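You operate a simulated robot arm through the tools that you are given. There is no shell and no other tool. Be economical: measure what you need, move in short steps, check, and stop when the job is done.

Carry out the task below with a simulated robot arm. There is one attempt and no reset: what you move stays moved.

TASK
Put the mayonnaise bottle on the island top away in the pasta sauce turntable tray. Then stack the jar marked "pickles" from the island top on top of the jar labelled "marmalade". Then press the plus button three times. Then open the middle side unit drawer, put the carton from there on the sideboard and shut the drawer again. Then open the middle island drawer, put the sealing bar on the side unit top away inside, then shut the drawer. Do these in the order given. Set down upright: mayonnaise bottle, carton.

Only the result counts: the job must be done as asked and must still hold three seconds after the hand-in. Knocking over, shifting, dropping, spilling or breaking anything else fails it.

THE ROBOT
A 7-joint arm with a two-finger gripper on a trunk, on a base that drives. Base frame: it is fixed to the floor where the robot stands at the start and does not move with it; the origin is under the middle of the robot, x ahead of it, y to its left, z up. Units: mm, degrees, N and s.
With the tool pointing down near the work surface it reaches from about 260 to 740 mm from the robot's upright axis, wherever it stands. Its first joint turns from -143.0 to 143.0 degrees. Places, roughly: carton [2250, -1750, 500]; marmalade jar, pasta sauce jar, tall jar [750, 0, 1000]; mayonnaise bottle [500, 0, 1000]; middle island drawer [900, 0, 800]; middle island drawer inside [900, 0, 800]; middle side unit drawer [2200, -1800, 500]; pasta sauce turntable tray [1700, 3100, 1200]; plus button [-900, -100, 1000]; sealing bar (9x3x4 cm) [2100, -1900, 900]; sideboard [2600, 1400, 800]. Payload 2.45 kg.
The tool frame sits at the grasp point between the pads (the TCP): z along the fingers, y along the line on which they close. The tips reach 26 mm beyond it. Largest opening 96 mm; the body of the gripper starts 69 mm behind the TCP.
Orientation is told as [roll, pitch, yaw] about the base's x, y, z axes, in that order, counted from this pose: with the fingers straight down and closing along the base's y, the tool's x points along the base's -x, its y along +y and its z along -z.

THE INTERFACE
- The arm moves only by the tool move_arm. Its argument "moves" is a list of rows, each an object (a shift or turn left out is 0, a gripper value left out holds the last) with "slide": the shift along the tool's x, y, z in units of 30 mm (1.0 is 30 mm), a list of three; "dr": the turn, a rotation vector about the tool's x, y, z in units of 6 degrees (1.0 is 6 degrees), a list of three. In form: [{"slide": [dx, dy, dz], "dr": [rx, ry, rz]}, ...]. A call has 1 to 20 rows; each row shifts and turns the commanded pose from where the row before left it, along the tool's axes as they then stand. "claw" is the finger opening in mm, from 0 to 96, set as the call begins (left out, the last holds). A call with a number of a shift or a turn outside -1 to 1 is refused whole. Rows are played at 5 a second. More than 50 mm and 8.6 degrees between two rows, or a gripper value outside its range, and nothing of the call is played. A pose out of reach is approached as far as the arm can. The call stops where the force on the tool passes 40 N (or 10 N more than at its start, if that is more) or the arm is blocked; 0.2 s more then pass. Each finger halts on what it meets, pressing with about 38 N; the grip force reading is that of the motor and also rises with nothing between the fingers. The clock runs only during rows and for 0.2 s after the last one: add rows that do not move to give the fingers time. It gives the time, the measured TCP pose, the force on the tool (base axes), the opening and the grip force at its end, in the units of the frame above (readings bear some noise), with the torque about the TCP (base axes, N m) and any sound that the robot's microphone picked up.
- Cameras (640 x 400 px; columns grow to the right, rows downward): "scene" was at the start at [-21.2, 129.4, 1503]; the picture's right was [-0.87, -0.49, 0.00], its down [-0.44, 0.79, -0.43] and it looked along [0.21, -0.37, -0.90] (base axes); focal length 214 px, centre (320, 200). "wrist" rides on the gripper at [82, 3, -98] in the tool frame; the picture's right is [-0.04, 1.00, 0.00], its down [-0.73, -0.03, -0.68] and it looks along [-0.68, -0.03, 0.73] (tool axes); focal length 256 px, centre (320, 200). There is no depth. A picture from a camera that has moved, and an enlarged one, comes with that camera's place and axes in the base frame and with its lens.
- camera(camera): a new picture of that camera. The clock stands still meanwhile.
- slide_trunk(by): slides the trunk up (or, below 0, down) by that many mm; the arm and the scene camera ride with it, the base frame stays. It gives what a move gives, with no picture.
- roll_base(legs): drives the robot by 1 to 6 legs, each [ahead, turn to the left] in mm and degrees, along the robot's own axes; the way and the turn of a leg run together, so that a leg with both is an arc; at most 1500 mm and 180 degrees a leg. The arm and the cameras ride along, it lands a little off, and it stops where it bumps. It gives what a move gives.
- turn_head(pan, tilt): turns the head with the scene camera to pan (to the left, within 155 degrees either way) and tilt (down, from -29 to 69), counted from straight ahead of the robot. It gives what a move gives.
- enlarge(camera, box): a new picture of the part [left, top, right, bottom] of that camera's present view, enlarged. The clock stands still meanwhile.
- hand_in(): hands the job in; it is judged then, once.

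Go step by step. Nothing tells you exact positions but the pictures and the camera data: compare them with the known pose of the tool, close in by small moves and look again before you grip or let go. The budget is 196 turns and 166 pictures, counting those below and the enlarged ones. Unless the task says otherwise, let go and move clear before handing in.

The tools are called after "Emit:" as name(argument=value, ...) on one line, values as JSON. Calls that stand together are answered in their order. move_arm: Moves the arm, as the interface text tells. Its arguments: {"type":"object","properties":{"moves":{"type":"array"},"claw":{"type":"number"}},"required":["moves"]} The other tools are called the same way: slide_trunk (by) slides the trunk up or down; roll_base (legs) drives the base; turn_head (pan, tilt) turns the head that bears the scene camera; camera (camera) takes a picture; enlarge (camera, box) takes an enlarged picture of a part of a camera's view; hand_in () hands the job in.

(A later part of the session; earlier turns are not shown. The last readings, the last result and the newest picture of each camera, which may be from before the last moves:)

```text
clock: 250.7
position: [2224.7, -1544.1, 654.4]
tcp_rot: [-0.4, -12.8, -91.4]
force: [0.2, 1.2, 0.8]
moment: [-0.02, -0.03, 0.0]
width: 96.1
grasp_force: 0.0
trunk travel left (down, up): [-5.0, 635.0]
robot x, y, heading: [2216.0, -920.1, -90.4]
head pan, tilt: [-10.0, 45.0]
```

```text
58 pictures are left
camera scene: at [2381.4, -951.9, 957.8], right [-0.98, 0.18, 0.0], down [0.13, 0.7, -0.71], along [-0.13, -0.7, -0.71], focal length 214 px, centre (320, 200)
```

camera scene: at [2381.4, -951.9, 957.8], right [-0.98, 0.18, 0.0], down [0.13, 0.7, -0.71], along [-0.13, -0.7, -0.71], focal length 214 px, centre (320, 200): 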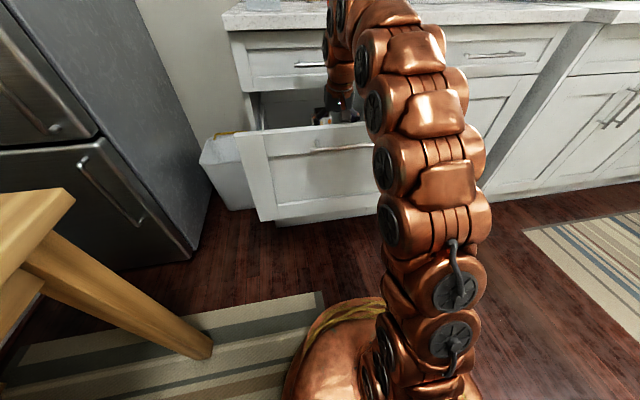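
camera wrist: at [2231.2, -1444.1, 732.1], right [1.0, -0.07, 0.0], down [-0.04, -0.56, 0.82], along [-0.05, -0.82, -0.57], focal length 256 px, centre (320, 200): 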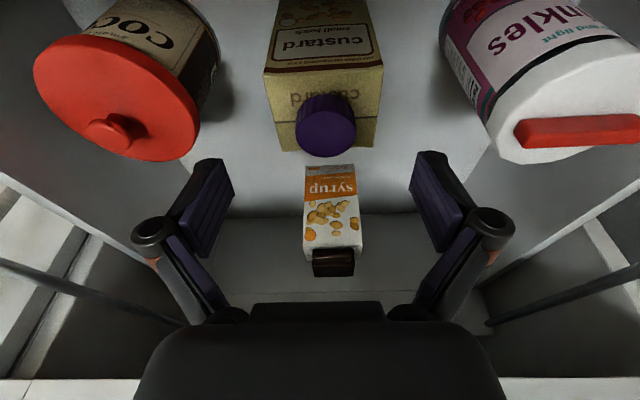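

Emit:
move_arm(moves=[{"slide": [0.07, 0, 1]}, {"slide": [0.22, 0, 0.97]}, {"slide": [0.24, 0, 0.97]}])

Emit:
camera(camera="wrist")

```text
clock: 251.5
position: [2224.4, -1549.2, 565.0]
tcp_rot: [-0.3, -12.9, -91.3]
force: [0.8, 0.3, -0.7]
moment: [0.01, -0.03, 0.01]
width: 95.8
grasp_force: 0.0
trunk travel left (down, up): [-5.0, 635.0]
robot x, y, heading: [2213.4, -920.5, -90.5]
head pan, tilt: [-10.0, 45.0]
```

```text
57 pictures are left
camera wrist: at [2230.3, -1448.1, 642.2], right [1.0, -0.07, 0.0], down [-0.04, -0.56, 0.83], along [-0.05, -0.82, -0.56], focal length 256 px, centre (320, 200)
```

wrist: 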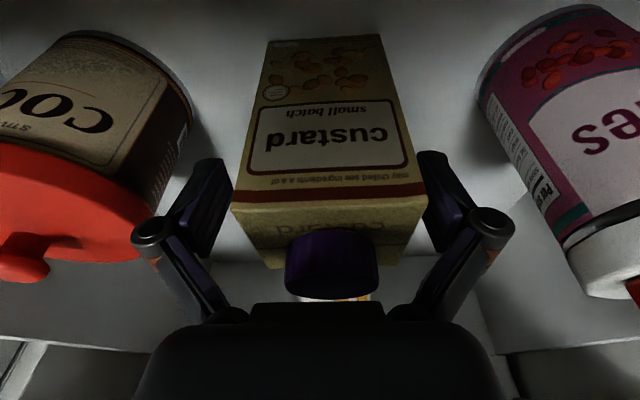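

Emit:
move_arm(moves=[{"slide": [0, 0.12, 0]}])

Emit:
move_arm(claw=0, moves=[{}, {}, {}, {}, {}])

Emit:
camera(camera="wrist")

```text
clock: 251.9
position: [2228.6, -1548.7, 565.3]
tcp_rot: [-0.3, -12.7, -91.3]
force: [-0.9, -0.4, -0.2]
moment: [0.03, -0.03, 0.02]
width: 96.1
grasp_force: 0.0
trunk travel left (down, up): [-5.0, 635.0]
robot x, y, heading: [2214.6, -921.7, -90.4]
head pan, tilt: [-10.0, 45.0]
```

```text
clock: 253.1
position: [2229.3, -1548.0, 564.7]
tcp_rot: [-0.4, -12.9, -91.4]
force: [1.7, -0.5, 4.0]
moment: [0.01, 0.06, 0.14]
width: 69.8
grasp_force: 37.5
trunk travel left (down, up): [-5.0, 635.0]
robot x, y, heading: [2213.8, -921.3, -90.4]
head pan, tilt: [-10.0, 45.0]
```

```text
56 pictures are left
camera wrist: at [2234.1, -1448.0, 642.7], right [1.0, -0.06, 0.0], down [-0.04, -0.56, 0.82], along [-0.05, -0.82, -0.57], focal length 256 px, centre (320, 200)
```

wrist: 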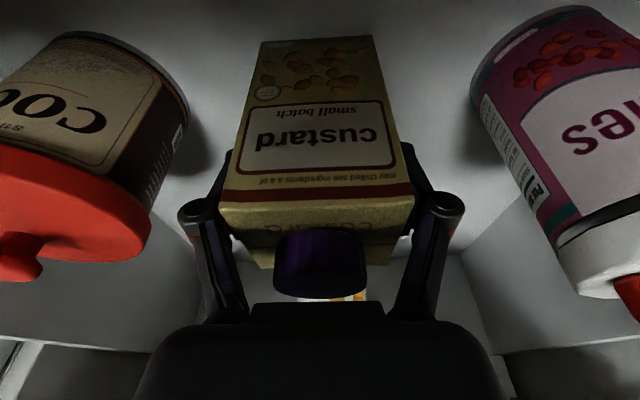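

Carton gripped. I lift it straight up with the trunk, retract, back away and turn toward the sideboard.

Emit:
slide_trunk(by=350)

Emit:
camera(camera="wrist")

Emit:
roll_base(legs=[[-300, 0]])

Emit:
slide_trunk(by=230)

Emit:
move_arm(moves=[{"slide": [0.97, 0, -0.22]}, {"slide": [0.97, 0, -0.22]}, {"slide": [0.97, 0, -0.22]}, {"slide": [0.97, 0, -0.22]}, {"slide": [0.97, 0, -0.22]}])

Emit:
roll_base(legs=[[-700, 0], [0, 180]])

Emit:
turn_head(pan=-10, tilt=25)

Emit:
camera(camera="scene")

```text
clock: 256.5
position: [2229.9, -1549.3, 914.4]
tcp_rot: [-0.2, -12.8, -91.3]
force: [-0.9, 0.4, -5.3]
moment: [0.0, 0.0, -0.03]
width: 69.8
grasp_force: 37.9
trunk travel left (down, up): [-355.0, 285.0]
robot x, y, heading: [2215.4, -921.8, -90.6]
head pan, tilt: [-10.0, 45.0]
```

```text
55 pictures are left
camera wrist: at [2234.0, -1448.2, 992.3], right [1.0, -0.07, 0.0], down [-0.04, -0.57, 0.82], along [-0.05, -0.82, -0.57], focal length 256 px, centre (320, 200)
```

wrist: 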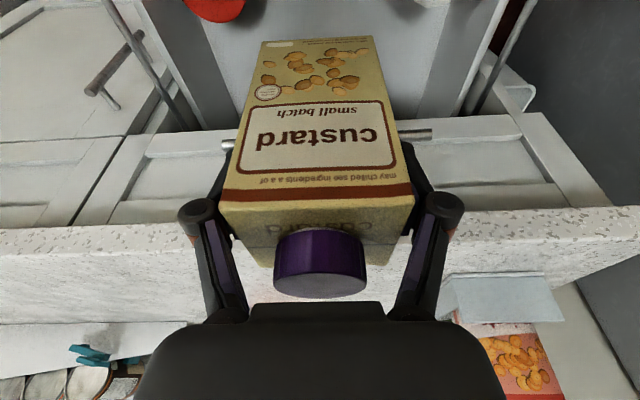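

```text
clock: 258.6
position: [2230.8, -1249.8, 913.6]
tcp_rot: [-0.3, -12.7, -91.4]
force: [-0.2, 0.3, -5.1]
moment: [-0.03, 0.0, -0.02]
width: 69.8
grasp_force: 37.8
trunk travel left (down, up): [-355.0, 285.0]
robot x, y, heading: [2218.0, -621.3, -90.5]
head pan, tilt: [-10.0, 45.0]
```

```text
clock: 261.0
position: [2231.7, -1250.3, 1145.5]
tcp_rot: [-0.3, -12.7, -91.4]
force: [0.7, -0.5, -5.3]
moment: [0.0, -0.02, 0.02]
width: 69.6
grasp_force: 37.9
trunk travel left (down, up): [-585.0, 55.0]
robot x, y, heading: [2215.1, -623.1, -90.3]
head pan, tilt: [-10.0, 45.0]
```

```text
clock: 262.2
position: [2236.4, -1099.6, 1145.2]
tcp_rot: [-0.3, -12.8, -91.4]
force: [0.5, 0.3, -5.7]
moment: [0.03, 0.0, 0.0]
width: 69.7
grasp_force: 37.8
trunk travel left (down, up): [-585.0, 55.0]
robot x, y, heading: [2216.6, -619.0, -90.6]
head pan, tilt: [-10.0, 45.0]
```

```text
clock: 273.4
position: [2188.0, 548.0, 1145.3]
tcp_rot: [-0.3, -12.7, 90.6]
force: [0.2, 0.0, -5.6]
moment: [-0.01, 0.02, -0.01]
width: 69.7
grasp_force: 38.2
trunk travel left (down, up): [-585.0, 55.0]
robot x, y, heading: [2220.1, 69.5, 91.6]
head pan, tilt: [-10.0, 45.0]
```

```text
clock: 274.2
position: [2187.7, 549.4, 1144.7]
tcp_rot: [-0.3, -12.7, 90.6]
force: [0.5, -0.1, -5.8]
moment: [0.04, 0.04, 0.05]
width: 69.6
grasp_force: 38.3
trunk travel left (down, up): [-585.0, 55.0]
robot x, y, heading: [2221.8, 71.1, 91.5]
head pan, tilt: [-10.0, 25.0]
```

```text
54 pictures are left
camera scene: at [2054.4, 108.8, 1568.3], right [0.99, -0.15, 0.0], down [-0.06, -0.42, -0.91], along [0.13, 0.9, -0.42], focal length 214 px, centre (320, 200)
```

scene: 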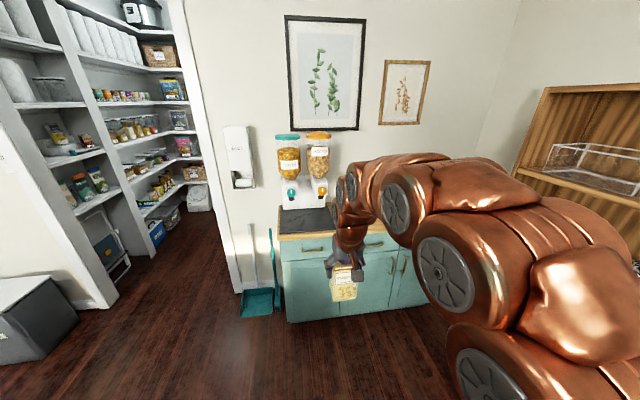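

Emit:
roll_base(legs=[[330, 0]])

Emit:
turn_head(pan=-15, tilt=40)

Emit:
camera(camera="scene")

Emit:
camera(camera="wrist")

```text
clock: 276.4
position: [2177.1, 876.8, 1143.8]
tcp_rot: [-0.3, -12.7, 90.8]
force: [0.5, -0.5, -4.5]
moment: [0.0, 0.01, -0.02]
width: 69.5
grasp_force: 38.2
trunk travel left (down, up): [-585.0, 55.0]
robot x, y, heading: [2212.4, 399.3, 91.5]
head pan, tilt: [-10.0, 25.0]
```

```text
clock: 277.2
position: [2177.0, 877.8, 1144.9]
tcp_rot: [-0.3, -12.7, 90.8]
force: [0.0, 0.0, -5.8]
moment: [-0.04, 0.01, 0.0]
width: 69.5
grasp_force: 37.8
trunk travel left (down, up): [-585.0, 55.0]
robot x, y, heading: [2216.5, 403.2, 91.6]
head pan, tilt: [-15.0, 40.0]
```

```text
53 pictures are left
camera scene: at [2051.4, 428.3, 1545.1], right [0.97, -0.23, 0.0], down [-0.15, -0.62, -0.77], along [0.18, 0.75, -0.64], focal length 214 px, centre (320, 200)
```

scene: 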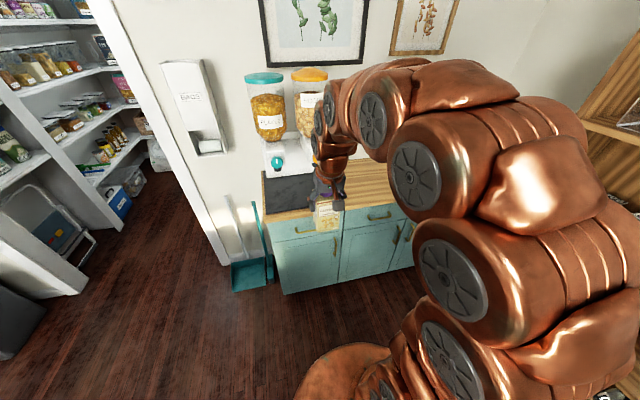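

```text
52 pictures are left
camera wrist: at [2173.6, 775.5, 1222.9], right [-1.0, 0.03, 0.0], down [0.02, 0.57, 0.82], along [0.02, 0.82, -0.57], focal length 256 px, centre (320, 200)
```

wrist: 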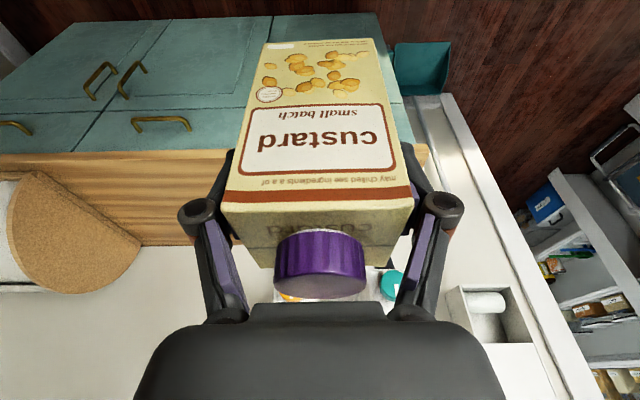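

Sideboard top ≈z 805 with free wood around x 2300–2750, front edge y≈1220. I aim at about (2450,1335).

Emit:
roll_base(legs=[[0, -17.2], [340, 0]])

Emit:
move_arm(moves=[{"slide": [-0.97, 0, 0.22]}, {"slide": [-0.97, 0, 0.22]}, {"slide": [-0.97, 0, 0.22]}, {"slide": [-0.97, 0, 0.22]}, {"slide": [-0.8, 0, 0.18]}])

Emit:
slide_trunk(by=-180)

Emit:
camera(camera="scene")

Emit:
camera(camera="wrist")

```text
clock: 280.4
position: [2412.2, 1196.8, 1146.2]
tcp_rot: [-0.3, -12.7, 73.4]
force: [-0.4, -0.2, -4.8]
moment: [-0.01, 0.02, -0.01]
width: 69.6
grasp_force: 38.3
trunk travel left (down, up): [-585.0, 55.0]
robot x, y, heading: [2302.2, 730.0, 74.5]
head pan, tilt: [-15.0, 40.0]
```

```text
clock: 281.6
position: [2453.3, 1335.2, 1144.8]
tcp_rot: [-0.3, -12.8, 73.4]
force: [0.1, -0.6, -4.9]
moment: [-0.01, 0.02, 0.0]
width: 69.3
grasp_force: 38.4
trunk travel left (down, up): [-585.0, 55.0]
robot x, y, heading: [2304.2, 729.6, 74.3]
head pan, tilt: [-15.0, 40.0]
```

```text
clock: 283.6
position: [2454.4, 1333.3, 963.3]
tcp_rot: [-0.2, -12.7, 73.3]
force: [0.1, -0.3, -5.0]
moment: [-0.04, 0.02, 0.0]
width: 69.6
grasp_force: 37.9
trunk travel left (down, up): [-405.0, 235.0]
robot x, y, heading: [2306.3, 732.1, 74.6]
head pan, tilt: [-15.0, 40.0]
```

```text
51 pictures are left
camera scene: at [2158.7, 805.4, 1365.1], right [0.86, -0.51, 0.0], down [-0.33, -0.55, -0.77], along [0.39, 0.66, -0.64], focal length 214 px, centre (320, 200)
```

scene: 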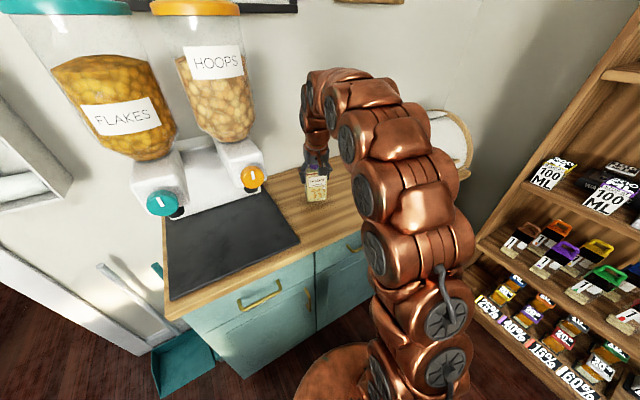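

```text
50 pictures are left
camera wrist: at [2420.3, 1238.5, 1041.9], right [-0.95, 0.32, 0.0], down [0.19, 0.54, 0.82], along [0.26, 0.78, -0.57], focal length 256 px, centre (320, 200)
```

wrist: 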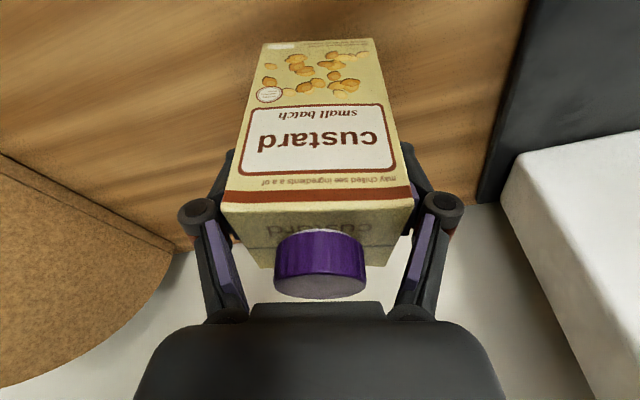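

Emit:
move_arm(moves=[{"slide": [0.11, 0, 0.49]}, {"slide": [0.11, 0, 0.49]}, {"slide": [0.11, 0, 0.49]}])

Emit:
enlarge(camera="scene", box=[270, 130, 370, 230])

Emit:
camera(camera="wrist")

```text
clock: 284.4
position: [2454.4, 1336.4, 935.2]
tcp_rot: [-0.3, -13.8, 73.5]
force: [-0.4, -3.9, 21.9]
moment: [-0.85, 1.17, 0.21]
width: 69.6
grasp_force: 37.9
trunk travel left (down, up): [-405.0, 235.0]
robot x, y, heading: [2307.0, 729.3, 74.3]
head pan, tilt: [-15.0, 40.0]
stopped in row 3: the force on the tool passed its limit at 67 N (the readings are from after the stop); the commanded pose is now the measured one
```

```text
4.00 times, centred on (320, 180) of scene
camera zoom: at [2158.4, 803.9, 1365.3], right [0.86, -0.51, 0.0], down [-0.33, -0.55, -0.77], along [0.39, 0.66, -0.64], focal length 858 px, centre (320, 280)
```

zoom: 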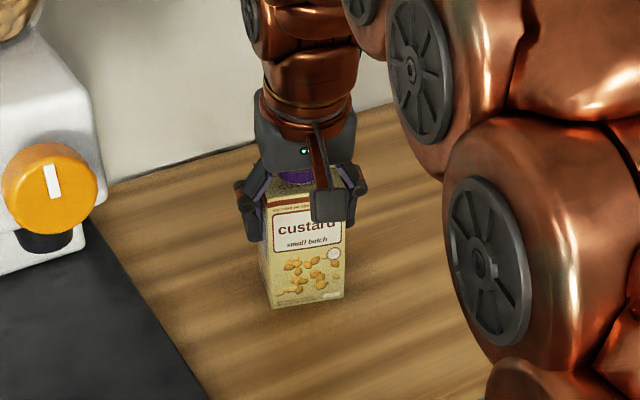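

```text
48 pictures are left
camera wrist: at [2420.5, 1238.8, 1009.9], right [-0.95, 0.32, 0.01], down [0.18, 0.52, 0.84], along [0.27, 0.79, -0.55], focal length 256 px, centre (320, 200)
```

wrist: 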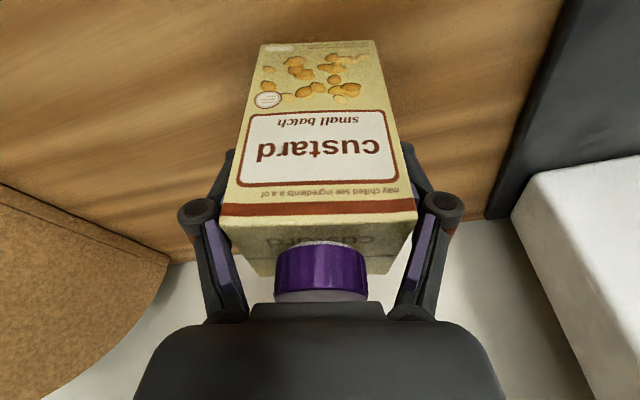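

Contact already. I relax a few mm and release.

Emit:
move_arm(moves=[{"slide": [-0.02, 0, -0.1]}, {}])

Emit:
move_arm(claw=96, moves=[{}, {}, {}, {}])

Emit:
enlarge(camera="scene", box=[270, 130, 370, 230])

```text
clock: 285.0
position: [2454.2, 1336.9, 933.2]
tcp_rot: [-0.3, -13.7, 73.4]
force: [-0.6, 1.0, 3.4]
moment: [0.31, 0.29, 0.03]
width: 69.8
grasp_force: 38.0
trunk travel left (down, up): [-405.0, 235.0]
robot x, y, heading: [2307.1, 734.4, 74.3]
head pan, tilt: [-15.0, 40.0]
```

```text
clock: 286.0
position: [2454.5, 1336.9, 934.3]
tcp_rot: [-0.3, -13.7, 73.6]
force: [-0.6, 0.2, -0.3]
moment: [-0.02, -0.02, -0.01]
width: 96.0
grasp_force: 0.1
trunk travel left (down, up): [-405.0, 235.0]
robot x, y, heading: [2306.3, 731.6, 74.5]
head pan, tilt: [-15.0, 40.0]
```

```text
4.00 times, centred on (320, 180) of scene
camera zoom: at [2158.6, 805.1, 1365.1], right [0.86, -0.51, 0.0], down [-0.33, -0.55, -0.77], along [0.39, 0.66, -0.64], focal length 858 px, centre (320, 280)
```

zoom: 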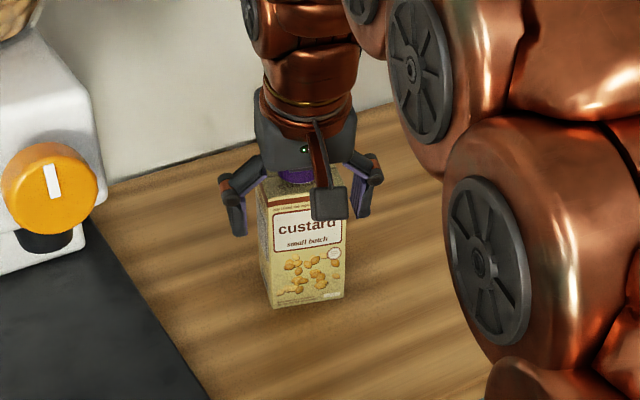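

Carton stands upright. I lift off, retract, and return to the side unit to shut its drawer.

Emit:
slide_trunk(by=200)

Emit:
move_arm(claw=0, moves=[{"slide": [0.97, 0, -0.22]}, {"slide": [0.97, 0, -0.22]}, {"slide": [0.97, 0, -0.22]}, {"slide": [0.97, 0, -0.22]}])

Emit:
camera(camera="scene")

Emit:
roll_base(legs=[[-340, 0], [0, 15.5], [-400, 0], [0, -180], [550, 0]])

Emit:
slide_trunk(by=-400)

Emit:
turn_head(pan=0, tilt=35)

Emit:
camera(camera="scene")

```text
clock: 288.1
position: [2454.0, 1337.7, 1134.5]
tcp_rot: [-0.2, -13.7, 73.6]
force: [-0.3, 0.4, 0.9]
moment: [0.0, -0.02, 0.0]
width: 95.8
grasp_force: 0.1
trunk travel left (down, up): [-605.0, 35.0]
robot x, y, heading: [2302.8, 731.2, 74.4]
head pan, tilt: [-15.0, 40.0]
```

```text
clock: 289.1
position: [2421.1, 1221.7, 1133.1]
tcp_rot: [-0.2, -13.6, 73.6]
force: [0.2, 0.7, 0.3]
moment: [0.0, 0.0, -0.01]
width: 0.0
grasp_force: 2.3
trunk travel left (down, up): [-605.0, 35.0]
robot x, y, heading: [2305.9, 731.7, 74.3]
head pan, tilt: [-15.0, 40.0]
```

```text
46 pictures are left
camera scene: at [2158.7, 805.5, 1565.0], right [0.86, -0.51, 0.0], down [-0.33, -0.55, -0.77], along [0.39, 0.66, -0.64], focal length 214 px, centre (320, 200)
```

scene: 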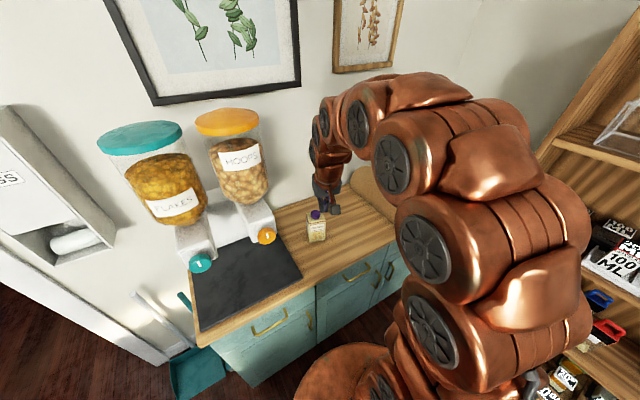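

```text
clock: 304.5
position: [2207.2, -1051.5, 1132.8]
tcp_rot: [-0.3, -13.7, -92.5]
force: [1.2, -1.2, 0.0]
moment: [0.0, 0.01, -0.01]
width: 0.1
grasp_force: 28.5
trunk travel left (down, up): [-605.0, 35.0]
robot x, y, heading: [2200.2, -547.1, -91.6]
head pan, tilt: [-15.0, 40.0]
```

```text
clock: 308.4
position: [2208.5, -1050.3, 731.9]
tcp_rot: [-0.3, -13.7, -92.5]
force: [-0.3, 0.7, -0.5]
moment: [-0.01, 0.01, 0.0]
width: 0.0
grasp_force: 28.3
trunk travel left (down, up): [-205.0, 435.0]
robot x, y, heading: [2200.1, -543.7, -91.5]
head pan, tilt: [-15.0, 40.0]
```

```text
clock: 309.1
position: [2208.2, -1051.2, 732.6]
tcp_rot: [-0.4, -13.7, -92.5]
force: [0.2, -1.0, -0.6]
moment: [0.02, 0.0, 0.04]
width: 0.1
grasp_force: 28.2
trunk travel left (down, up): [-205.0, 435.0]
robot x, y, heading: [2200.1, -546.9, -91.4]
head pan, tilt: [0.0, 35.0]
```

```text
45 pictures are left
camera scene: at [2380.5, -588.2, 1172.6], right [-1.0, 0.03, 0.0], down [0.02, 0.57, -0.82], along [-0.02, -0.82, -0.57], focal length 214 px, centre (320, 200)
```

scene: 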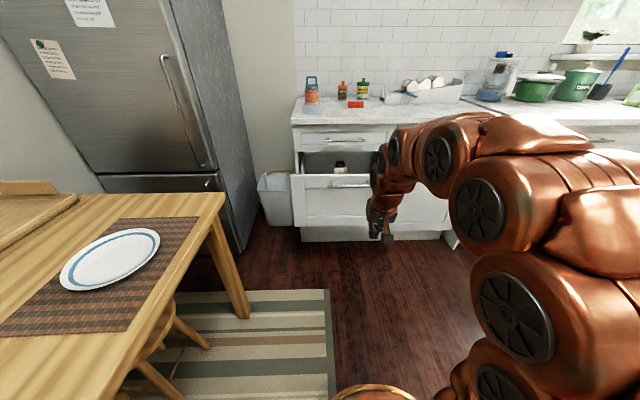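

Emit:
move_arm(moves=[{"slide": [0, 1, 0], "dr": [0, -1, 0]}, {"slide": [0, 0, 0], "dr": [0, -1, 0]}, {"dr": [0, -1, 0]}])

Emit:
slide_trunk(by=-25)

Emit:
roll_base(legs=[[230, 0]])

Emit:
camera(camera="scene")

```text
clock: 309.9
position: [2237.8, -1052.0, 731.5]
tcp_rot: [-0.2, -31.6, -92.3]
force: [-0.1, -0.3, 0.5]
moment: [0.01, 0.0, 0.01]
width: 0.1
grasp_force: 28.2
trunk travel left (down, up): [-205.0, 435.0]
robot x, y, heading: [2199.5, -545.6, -91.6]
head pan, tilt: [0.0, 35.0]
```

```text
clock: 310.6
position: [2238.0, -1052.5, 707.0]
tcp_rot: [-0.3, -31.8, -92.5]
force: [0.4, 0.0, 0.2]
moment: [-0.05, 0.01, -0.03]
width: 0.2
grasp_force: 28.3
trunk travel left (down, up): [-180.0, 460.0]
robot x, y, heading: [2200.0, -548.9, -91.3]
head pan, tilt: [0.0, 35.0]
```

```text
clock: 312.4
position: [2231.9, -1284.7, 707.9]
tcp_rot: [-0.3, -31.6, -92.3]
force: [-0.1, -0.2, 0.4]
moment: [-0.04, -0.04, -0.04]
width: 0.0
grasp_force: 28.7
trunk travel left (down, up): [-180.0, 460.0]
robot x, y, heading: [2193.0, -774.9, -91.2]
head pan, tilt: [0.0, 35.0]
```

```text
44 pictures are left
camera scene: at [2374.7, -818.8, 1147.6], right [-1.0, 0.03, 0.0], down [0.01, 0.57, -0.82], along [-0.02, -0.82, -0.57], focal length 214 px, centre (320, 200)
```

scene: 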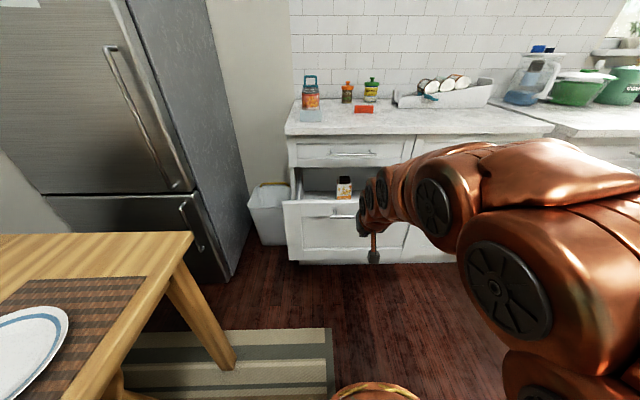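

Emit:
roll_base(legs=[[310, 0]])

Emit:
camera(camera="scene")

```text
clock: 314.5
position: [2223.7, -1592.1, 707.1]
tcp_rot: [-0.3, -31.7, -92.2]
force: [-0.6, -0.3, 0.3]
moment: [-0.03, -0.01, -0.01]
width: 0.2
grasp_force: 28.5
trunk travel left (down, up): [-180.0, 460.0]
robot x, y, heading: [2190.0, -1086.5, -91.6]
head pan, tilt: [0.0, 35.0]
```

```text
43 pictures are left
camera scene: at [2366.7, -1128.2, 1147.6], right [-1.0, 0.03, 0.0], down [0.01, 0.57, -0.82], along [-0.02, -0.82, -0.57], focal length 214 px, centre (320, 200)
```

scene: 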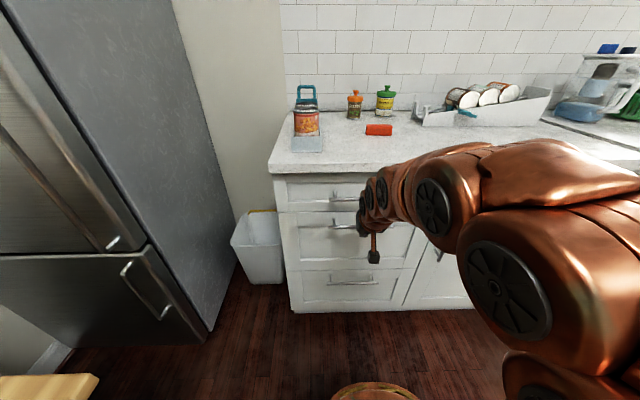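

Emit:
roll_base(legs=[[25, 0]])

Emit:
enlarge(camera="scene", box=[260, 160, 420, 320])

```text
clock: 315.3
position: [2222.5, -1596.3, 701.6]
tcp_rot: [-0.4, -30.3, -92.2]
force: [0.0, 0.1, -0.1]
moment: [0.02, -0.01, 0.01]
width: 0.0
grasp_force: 28.8
trunk travel left (down, up): [-180.0, 460.0]
robot x, y, heading: [2187.3, -1093.4, -91.6]
head pan, tilt: [0.0, 35.0]
stopped in leg 1: the force on the tool passed its limit at 67 N (the readings are from after the stop); the commanded pose is now the measured one
```

```text
2.50 times, centred on (340, 240) of scene
camera zoom: at [2366.4, -1139.1, 1147.7], right [-1.0, 0.03, 0.0], down [0.01, 0.57, -0.82], along [-0.02, -0.82, -0.57], focal length 536 px, centre (270, 100)
```

zoom: 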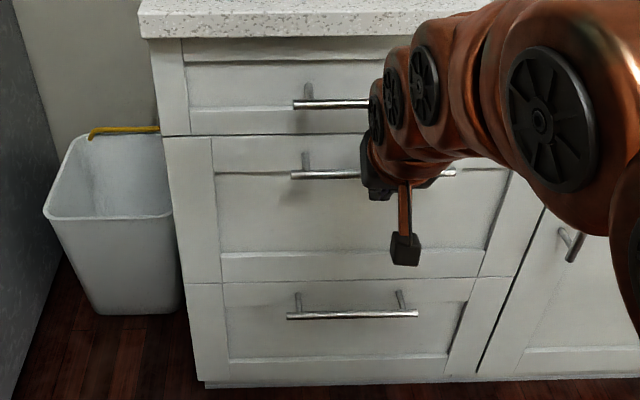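

Side drawer is shut. I raise and drive round to the left side of the island, where its drawers are.

Emit:
roll_base(legs=[[-500, 0]])

Emit:
slide_trunk(by=400)

Emit:
roll_base(legs=[[0, -178.4], [1480, 0], [0, 90], [1300, 0], [0, 90]])

Emit:
turn_head(pan=0, tilt=50)

Emit:
camera(camera="scene")

```text
clock: 318.2
position: [2236.3, -1101.0, 701.1]
tcp_rot: [-0.4, -30.5, -92.1]
force: [0.2, 0.5, 0.2]
moment: [-0.03, 0.02, -0.02]
width: 0.1
grasp_force: 28.5
trunk travel left (down, up): [-180.0, 460.0]
robot x, y, heading: [2197.8, -602.5, -91.2]
head pan, tilt: [0.0, 35.0]
```

```text
clock: 322.0
position: [2238.3, -1100.9, 1102.1]
tcp_rot: [-0.3, -30.5, -92.1]
force: [-0.5, 0.1, -0.7]
moment: [0.01, 0.01, -0.01]
width: 0.0
grasp_force: 28.3
trunk travel left (down, up): [-580.0, 60.0]
robot x, y, heading: [2196.8, -597.2, -91.3]
head pan, tilt: [0.0, 35.0]
```

```text
clock: 336.0
position: [2163.7, 1320.7, 1100.2]
tcp_rot: [-0.5, -29.8, 88.7]
force: [-3.2, -1.9, 0.2]
moment: [0.21, -0.34, -0.05]
width: 0.1
grasp_force: 28.4
trunk travel left (down, up): [-580.0, 60.0]
robot x, y, heading: [2215.1, 822.7, 89.5]
head pan, tilt: [0.0, 35.0]
stopped in leg 2: the force on the tool passed its limit at 78 N (the readings are from after the stop); the commanded pose is now the measured one
```

```text
clock: 336.8
position: [2164.5, 1320.9, 1099.6]
tcp_rot: [-0.4, -30.0, 88.7]
force: [-5.6, -5.1, -4.6]
moment: [0.54, -0.43, -0.06]
width: 0.0
grasp_force: 28.3
trunk travel left (down, up): [-580.0, 60.0]
robot x, y, heading: [2212.4, 825.0, 89.6]
head pan, tilt: [0.0, 50.0]
```

```text
41 pictures are left
camera scene: at [2027.6, 853.3, 1525.8], right [1.0, -0.01, 0.0], down [-0.01, -0.77, -0.64], along [0.01, 0.64, -0.77], focal length 214 px, centre (320, 200)
```

scene: 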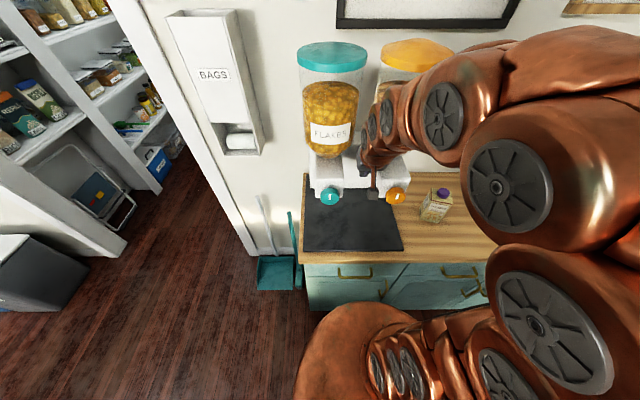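

The hand touched the dispensers on the sideboard; I back off straight and check whether they moved.

Emit:
roll_base(legs=[[-250, 0]])

Emit:
turn_head(pan=-5, tilt=35)

Emit:
enlarge(camera="scene", box=[250, 60, 500, 260])

```text
clock: 338.6
position: [2163.5, 1071.4, 1100.4]
tcp_rot: [-0.3, -29.9, 88.5]
force: [0.1, -0.6, -0.2]
moment: [-0.04, 0.0, 0.03]
width: 0.0
grasp_force: 28.7
trunk travel left (down, up): [-580.0, 60.0]
robot x, y, heading: [2208.0, 578.6, 89.1]
head pan, tilt: [0.0, 50.0]
```

```text
clock: 339.4
position: [2163.2, 1071.1, 1100.4]
tcp_rot: [-0.3, -29.9, 88.5]
force: [0.2, -0.3, 0.1]
moment: [-0.02, 0.01, 0.02]
width: 0.1
grasp_force: 29.0
trunk travel left (down, up): [-580.0, 60.0]
robot x, y, heading: [2206.2, 573.9, 89.4]
head pan, tilt: [-5.0, 35.0]
```

```text
2.00 times, centred on (375, 160) of scene
camera zoom: at [2033.0, 614.9, 1547.6], right [0.99, -0.1, 0.0], down [-0.06, -0.57, -0.82], along [0.08, 0.81, -0.57], focal length 429 px, centre (210, 280)
```

zoom: 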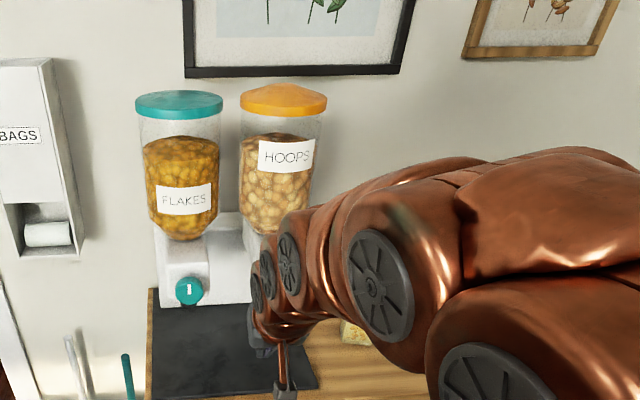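

Triangulating the dispenser knobs before and after gives the same places within 3 mm, so nothing shifted. I continue to the island's left side, keeping the hand clear.

Emit:
roll_base(legs=[[0, 60.6], [530, 0], [0, 30], [850, 0], [0, 90]])

Emit:
turn_head(pan=0, tilt=50)

Emit:
camera(camera="scene")

```text
clock: 354.5
position: [936.5, 364.3, 1099.9]
tcp_rot: [-0.3, -29.9, -92.2]
force: [-0.6, 1.6, -1.5]
moment: [0.0, 0.01, -0.04]
width: 0.0
grasp_force: 28.9
trunk travel left (down, up): [-580.0, 60.0]
robot x, y, heading: [897.8, 861.3, -91.5]
head pan, tilt: [-5.0, 35.0]
```

```text
clock: 355.2
position: [936.6, 366.2, 1099.3]
tcp_rot: [-0.2, -29.9, -92.3]
force: [0.9, -0.5, -0.4]
moment: [0.0, -0.03, 0.01]
width: 0.1
grasp_force: 28.2
trunk travel left (down, up): [-580.0, 60.0]
robot x, y, heading: [900.4, 864.6, -91.6]
head pan, tilt: [0.0, 50.0]
```

```text
39 pictures are left
camera scene: at [1079.0, 832.6, 1526.0], right [-1.0, 0.03, 0.0], down [0.02, 0.77, -0.64], along [-0.02, -0.64, -0.77], focal length 214 px, centre (320, 200)
```

scene: 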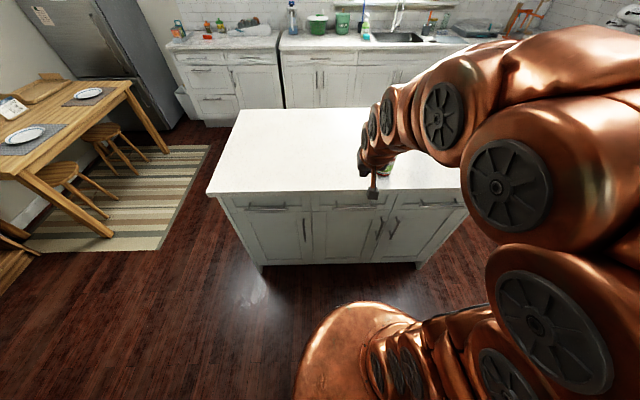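

Emit:
enlarge(camera="scene", box=[205, 170, 475, 280])

Emit:
camera(camera="wrist")

```text
2.37 times, centred on (340, 225) of scene
camera zoom: at [1079.0, 832.6, 1526.0], right [-1.0, 0.03, 0.0], down [0.02, 0.77, -0.64], along [-0.02, -0.64, -0.77], focal length 508 px, centre (273, 141)
```

zoom: 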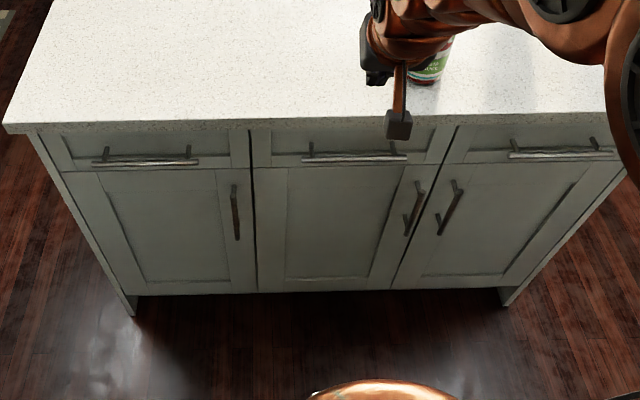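

```text
37 pictures are left
camera wrist: at [944.5, 484.7, 1144.5], right [1.0, -0.08, 0.01], down [-0.04, -0.3, 0.95], along [-0.07, -0.95, -0.3], focal length 256 px, centre (320, 200)
```

wrist: 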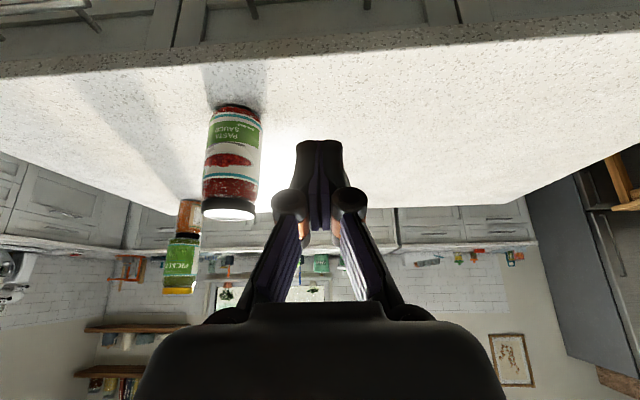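

Middle island drawer handle ≈ x 814–1010, z≈792, y≈265. I tilt and roll the tool as for the side unit, then lower.

Emit:
move_arm(claw=60, moves=[{"slide": [0, -0.8, 0], "dr": [0, -1, 0]}, {"dr": [0, -1, 0]}, {"dr": [0, -1, 0]}, {"dr": [0, -1, 0]}, {"dr": [0, -1, 0]}, {"dr": [0, -1, 0]}])

Emit:
move_arm(moves=[{"dr": [0, 0, 1]}, {"dr": [0, 0, 1]}, {"dr": [0, 0, 1]}, {"dr": [0, 0, 1]}, {"dr": [0, 0, 1]}, {"dr": [0, 0, 1]}, {"dr": [0, 0, 1]}, {"dr": [0, 0, 1]}, {"dr": [0, 0, 1]}, {"dr": [0, 0, 1]}, {"dr": [0, 0, 1]}, {"dr": [0, 0, 1]}, {"dr": [0, 0, 1]}, {"dr": [0, 0, 1]}, {"dr": [0, 0, 1]}])

Emit:
slide_trunk(by=-265)

Emit:
camera(camera="wrist")

Emit:
camera(camera="scene")

```text
clock: 356.6
position: [915.0, 294.4, 1153.6]
tcp_rot: [-0.7, -65.7, -91.7]
force: [0.3, 0.2, 0.4]
moment: [0.02, 0.0, 0.01]
width: 59.8
grasp_force: 0.1
out of reach, approached as far as the arm can: row 3, 4, 5, 6
trunk travel left (down, up): [-580.0, 60.0]
robot x, y, heading: [896.3, 865.1, -91.4]
head pan, tilt: [0.0, 50.0]
```

```text
clock: 359.8
position: [915.0, 293.3, 1154.1]
tcp_rot: [65.7, -0.2, 177.7]
force: [0.4, -0.3, -0.9]
moment: [-0.01, 0.01, -0.02]
width: 60.0
grasp_force: 0.0
trunk travel left (down, up): [-580.0, 60.0]
robot x, y, heading: [898.0, 863.2, -91.5]
head pan, tilt: [0.0, 50.0]
```

```text
clock: 362.5
position: [915.5, 294.3, 888.6]
tcp_rot: [65.9, -0.3, 177.6]
force: [-0.6, 1.3, 3.5]
moment: [-0.1, -0.04, 0.01]
width: 62.5
grasp_force: 1.6
trunk travel left (down, up): [-315.0, 325.0]
robot x, y, heading: [902.0, 866.8, -91.5]
head pan, tilt: [0.0, 50.0]
```

```text
36 pictures are left
camera wrist: at [999.8, 378.9, 932.6], right [-0.05, -0.41, 0.91], down [-0.71, 0.66, 0.25], along [-0.71, -0.63, -0.32], focal length 256 px, centre (320, 200)
```

wrist: 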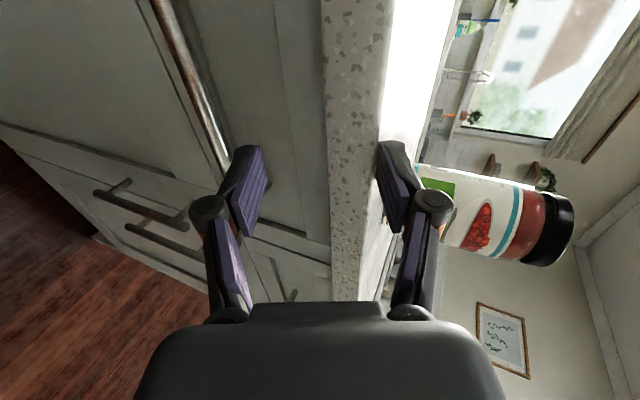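

```text
35 pictures are left
camera scene: at [1079.0, 832.8, 1261.0], right [-1.0, 0.03, 0.0], down [0.02, 0.77, -0.64], along [-0.02, -0.64, -0.77], focal length 214 px, centre (320, 200)
```

scene: 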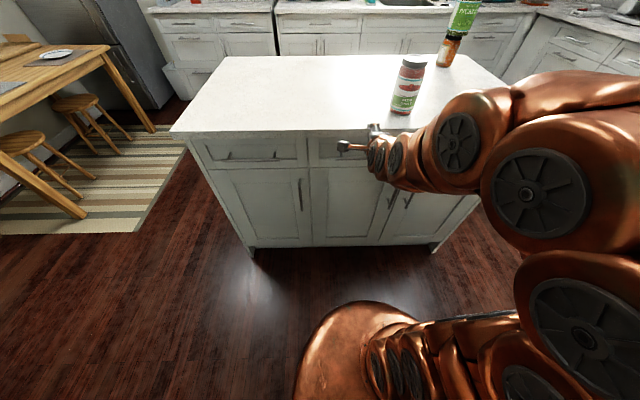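

The upper finger rests on the countertop edge; I withdraw before lowering further.

Emit:
move_arm(moves=[{"slide": [0, 0, -1]}, {"slide": [0, 0, -1]}])

Emit:
roll_base(legs=[[-60, 0]])

Emit:
slide_trunk(by=-110)

Emit:
camera(camera="wrist")

```text
clock: 363.1
position: [919.8, 332.5, 929.6]
tcp_rot: [65.6, -0.2, 177.5]
force: [-0.1, 0.1, -1.0]
moment: [0.01, -0.01, -0.02]
width: 59.8
grasp_force: 0.1
out of reach, approached as far as the arm can: row 1, 2
trunk travel left (down, up): [-315.0, 325.0]
robot x, y, heading: [899.0, 869.2, -91.3]
head pan, tilt: [0.0, 50.0]
```

```text
clock: 364.1
position: [921.7, 392.4, 929.5]
tcp_rot: [65.7, -0.3, 177.6]
force: [0.3, -0.4, -0.4]
moment: [0.04, 0.01, -0.01]
width: 60.2
grasp_force: 0.0
trunk travel left (down, up): [-315.0, 325.0]
robot x, y, heading: [901.9, 924.5, -91.5]
head pan, tilt: [0.0, 50.0]
```

```text
clock: 365.5
position: [921.5, 391.4, 819.6]
tcp_rot: [65.6, -0.3, 177.6]
force: [-0.1, -0.5, -0.4]
moment: [0.0, -0.02, -0.02]
width: 59.9
grasp_force: 0.0
trunk travel left (down, up): [-205.0, 435.0]
robot x, y, heading: [899.0, 921.1, -91.5]
head pan, tilt: [0.0, 50.0]
```

```text
34 pictures are left
camera wrist: at [1005.9, 476.2, 863.2], right [-0.05, -0.41, 0.91], down [-0.7, 0.66, 0.26], along [-0.71, -0.63, -0.32], focal length 256 px, centre (320, 200)
```

wrist: 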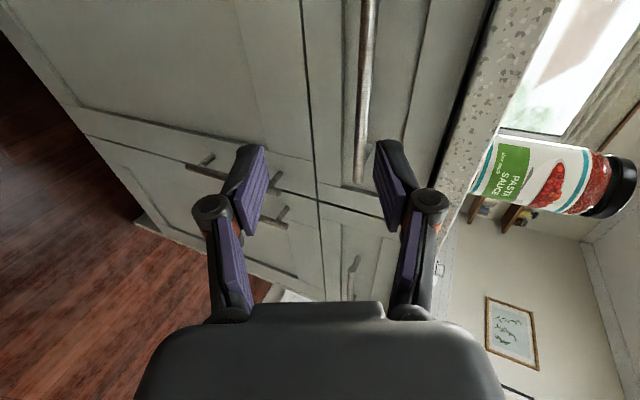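

Emit:
move_arm(moves=[{"slide": [0, 0.58, 0]}, {"slide": [0, 0.58, 0.5]}, {"slide": [0, 0, 0.8]}])

Emit:
camera(camera="wrist")

```text
clock: 366.3
position: [920.5, 342.9, 834.6]
tcp_rot: [65.6, -0.3, 177.5]
force: [1.5, -0.3, 0.4]
moment: [0.0, 0.04, 0.0]
width: 60.2
grasp_force: 0.1
trunk travel left (down, up): [-205.0, 435.0]
robot x, y, heading: [895.2, 921.8, -91.5]
head pan, tilt: [0.0, 50.0]
```

```text
33 pictures are left
camera wrist: at [1004.5, 426.3, 878.2], right [-0.05, -0.41, 0.91], down [-0.71, 0.66, 0.26], along [-0.71, -0.63, -0.33], focal length 256 px, centre (320, 200)
```

wrist: 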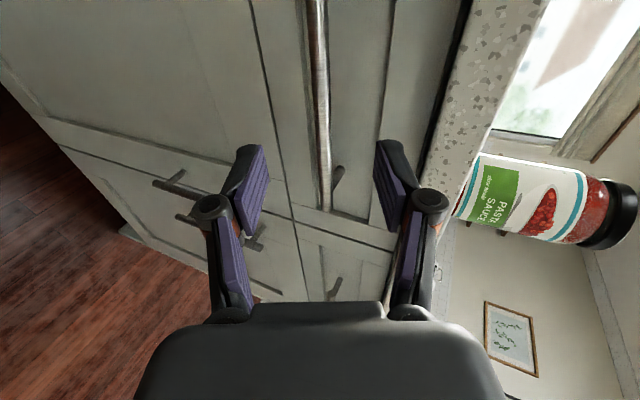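

Emit:
move_arm(claw=40, moves=[{"slide": [0, 0, 0]}, {"slide": [0, 0, 0.9]}, {"slide": [0, 0, 0.95]}])

Emit:
camera(camera="wrist")

```text
clock: 367.1
position: [917.3, 291.0, 811.1]
tcp_rot: [65.6, -0.3, 177.5]
force: [-0.3, 1.0, 1.3]
moment: [-0.02, -0.03, 0.02]
width: 39.9
grasp_force: 0.1
trunk travel left (down, up): [-205.0, 435.0]
robot x, y, heading: [899.1, 925.3, -91.3]
head pan, tilt: [0.0, 50.0]
```

```text
32 pictures are left
camera wrist: at [1001.1, 375.1, 855.4], right [-0.05, -0.41, 0.91], down [-0.7, 0.66, 0.26], along [-0.71, -0.63, -0.32], focal length 256 px, centre (320, 200)
```

wrist: 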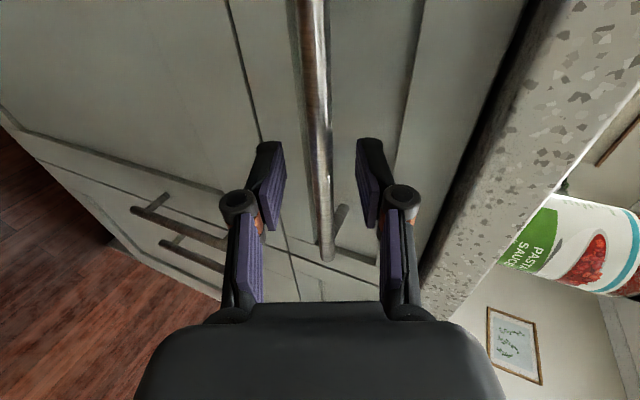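

Bar is between the fingers. I close and pull by backing the base.

Emit:
move_arm(claw=0, moves=[{}, {}, {}, {}])

Emit:
roll_base(legs=[[-220, 0]])

Emit:
camera(camera="scene")

```text
clock: 368.1
position: [916.8, 290.8, 812.7]
tcp_rot: [65.7, -0.4, 177.6]
force: [0.0, -2.4, 6.8]
moment: [-0.17, 0.85, 0.45]
width: 11.6
grasp_force: 38.2
trunk travel left (down, up): [-205.0, 435.0]
robot x, y, heading: [899.2, 923.6, -91.6]
head pan, tilt: [0.0, 50.0]
```

```text
clock: 369.8
position: [920.1, 512.7, 813.8]
tcp_rot: [65.5, -0.4, 177.5]
force: [-28.9, 0.7, 9.1]
moment: [-0.16, 1.21, -0.31]
width: 11.4
grasp_force: 38.0
trunk travel left (down, up): [-205.0, 435.0]
robot x, y, heading: [906.9, 1142.2, -91.6]
head pan, tilt: [0.0, 50.0]
```

```text
31 pictures are left
camera scene: at [1084.9, 1113.3, 1151.2], right [-1.0, 0.03, 0.0], down [0.02, 0.77, -0.64], along [-0.02, -0.64, -0.77], focal length 214 px, centre (320, 200)
```

scene: 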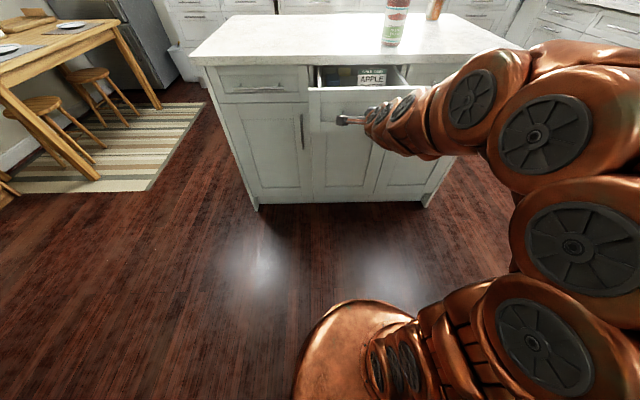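

Emit:
move_arm(claw=60, moves=[{}, {}, {}, {"slide": [0, 0, -1]}, {"slide": [0, 0, -1]}, {"slide": [0, 0, -1]}])

Emit:
slide_trunk(by=380)

Emit:
enlarge(camera="scene", box=[290, 60, 450, 190])

```text
clock: 371.2
position: [924.2, 593.8, 849.3]
tcp_rot: [65.7, -0.3, 177.4]
force: [0.5, 0.6, 0.1]
moment: [-0.04, 0.04, 0.01]
width: 60.0
grasp_force: 0.0
trunk travel left (down, up): [-205.0, 435.0]
robot x, y, heading: [901.3, 1143.6, -91.5]
head pan, tilt: [0.0, 50.0]
```

```text
clock: 374.9
position: [924.2, 594.0, 1231.3]
tcp_rot: [65.6, -0.4, 177.4]
force: [-0.2, -0.5, -0.3]
moment: [-0.04, -0.02, 0.01]
width: 60.0
grasp_force: 0.1
trunk travel left (down, up): [-585.0, 55.0]
robot x, y, heading: [907.9, 1142.9, -91.5]
head pan, tilt: [0.0, 50.0]
```

```text
3.08 times, centred on (370, 125) of scene
camera zoom: at [1086.3, 1112.9, 1530.9], right [-1.0, 0.03, 0.0], down [0.02, 0.77, -0.64], along [-0.02, -0.64, -0.77], focal length 660 px, centre (166, 431)
```

zoom: 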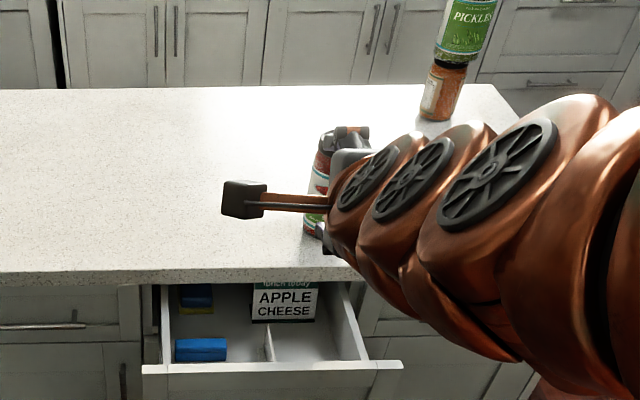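

The drawer is open with free floor in its right compartment. Now I fetch the red sealing bar from the side unit top.

Emit:
roll_base(legs=[[0, 68.8], [1404, 0], [0, -67.3], [1500, 0]])

Emit:
move_arm(moves=[{"dr": [1, 0, 0]}, {"dr": [1, 0, 0]}, {"dr": [1, 0, 0]}, {"dr": [1, 0, 0]}, {"dr": [1, 0, 0]}, {"dr": [1, 0, 0]}, {"dr": [1, 0, 0]}, {"dr": [1, 0, 0]}, {"dr": [1, 0, 0]}, {"dr": [1, 0, 0]}, {"dr": [0.93, 0, 0]}])

Emit:
turn_head(pan=0, tilt=40)

Emit:
camera(camera="scene")

```text
clock: 394.9
position: [2216.5, -1461.8, 1229.9]
tcp_rot: [65.7, -0.3, 178.1]
force: [-0.3, -0.8, -0.3]
moment: [0.06, 0.02, 0.01]
width: 60.0
grasp_force: 0.0
trunk travel left (down, up): [-585.0, 55.0]
robot x, y, heading: [2189.1, -910.6, -90.9]
head pan, tilt: [0.0, 50.0]
```

```text
clock: 397.3
position: [2215.6, -1462.4, 1229.5]
tcp_rot: [-0.1, -0.3, 178.0]
force: [0.0, 0.6, -0.1]
moment: [-0.04, -0.02, -0.02]
width: 60.2
grasp_force: 0.1
trunk travel left (down, up): [-585.0, 55.0]
robot x, y, heading: [2193.5, -912.5, -90.7]
head pan, tilt: [0.0, 50.0]
```

```text
clock: 398.0
position: [2216.7, -1461.6, 1230.6]
tcp_rot: [0.1, -0.3, 178.1]
force: [-0.2, 0.4, 0.1]
moment: [0.0, 0.0, -0.01]
width: 59.8
grasp_force: 0.1
trunk travel left (down, up): [-585.0, 55.0]
robot x, y, heading: [2190.7, -911.9, -90.8]
head pan, tilt: [0.0, 40.0]
```

```text
29 pictures are left
camera scene: at [2371.4, -948.8, 1545.0], right [-1.0, 0.02, 0.0], down [0.01, 0.64, -0.77], along [-0.01, -0.77, -0.64], focal length 214 px, centre (320, 200)
```

scene: 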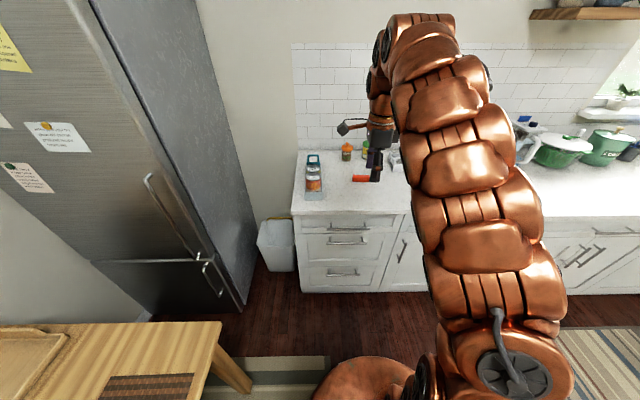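

Emit:
roll_base(legs=[[310, 0]])

Emit:
camera(camera="wrist")

Emit:
enlarge(camera="scene", box=[280, 120, 440, 240])

```text
clock: 400.1
position: [2211.6, -1771.3, 1229.9]
tcp_rot: [0.2, -0.3, 178.1]
force: [-0.1, -0.7, 0.3]
moment: [-0.02, 0.01, 0.01]
width: 60.0
grasp_force: 0.0
trunk travel left (down, up): [-585.0, 55.0]
robot x, y, heading: [2181.9, -1222.9, -91.0]
head pan, tilt: [0.0, 40.0]
```

```text
28 pictures are left
camera wrist: at [2292.9, -1777.2, 1328.0], right [-0.07, -1.0, 0.0], down [-0.73, 0.05, 0.68], along [-0.68, 0.05, -0.73], focal length 256 px, centre (320, 200)
```

wrist: 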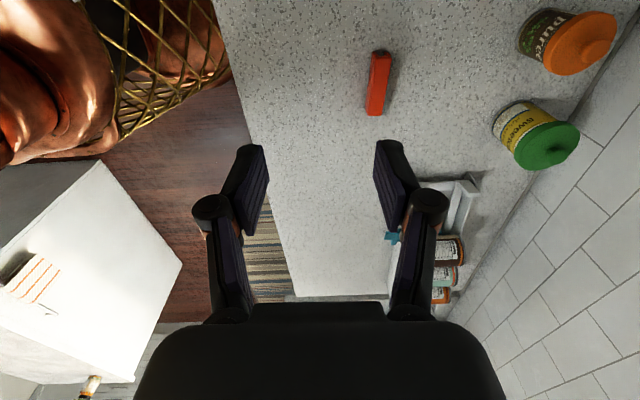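

```text
3.33 times, centred on (360, 180) of scene
camera zoom: at [2366.6, -1258.4, 1545.1], right [-1.0, 0.02, 0.0], down [0.01, 0.64, -0.77], along [-0.01, -0.77, -0.64], focal length 715 px, centre (187, 267)
```

zoom: 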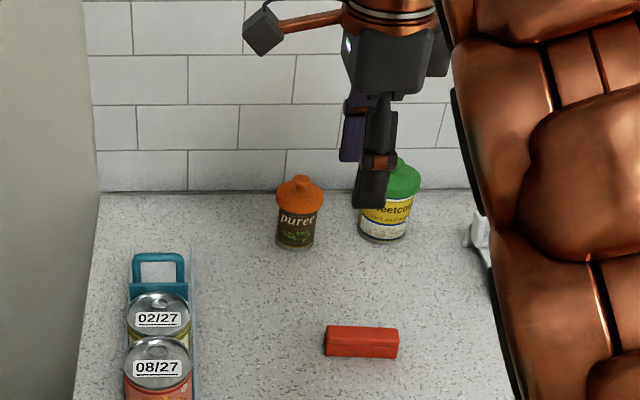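

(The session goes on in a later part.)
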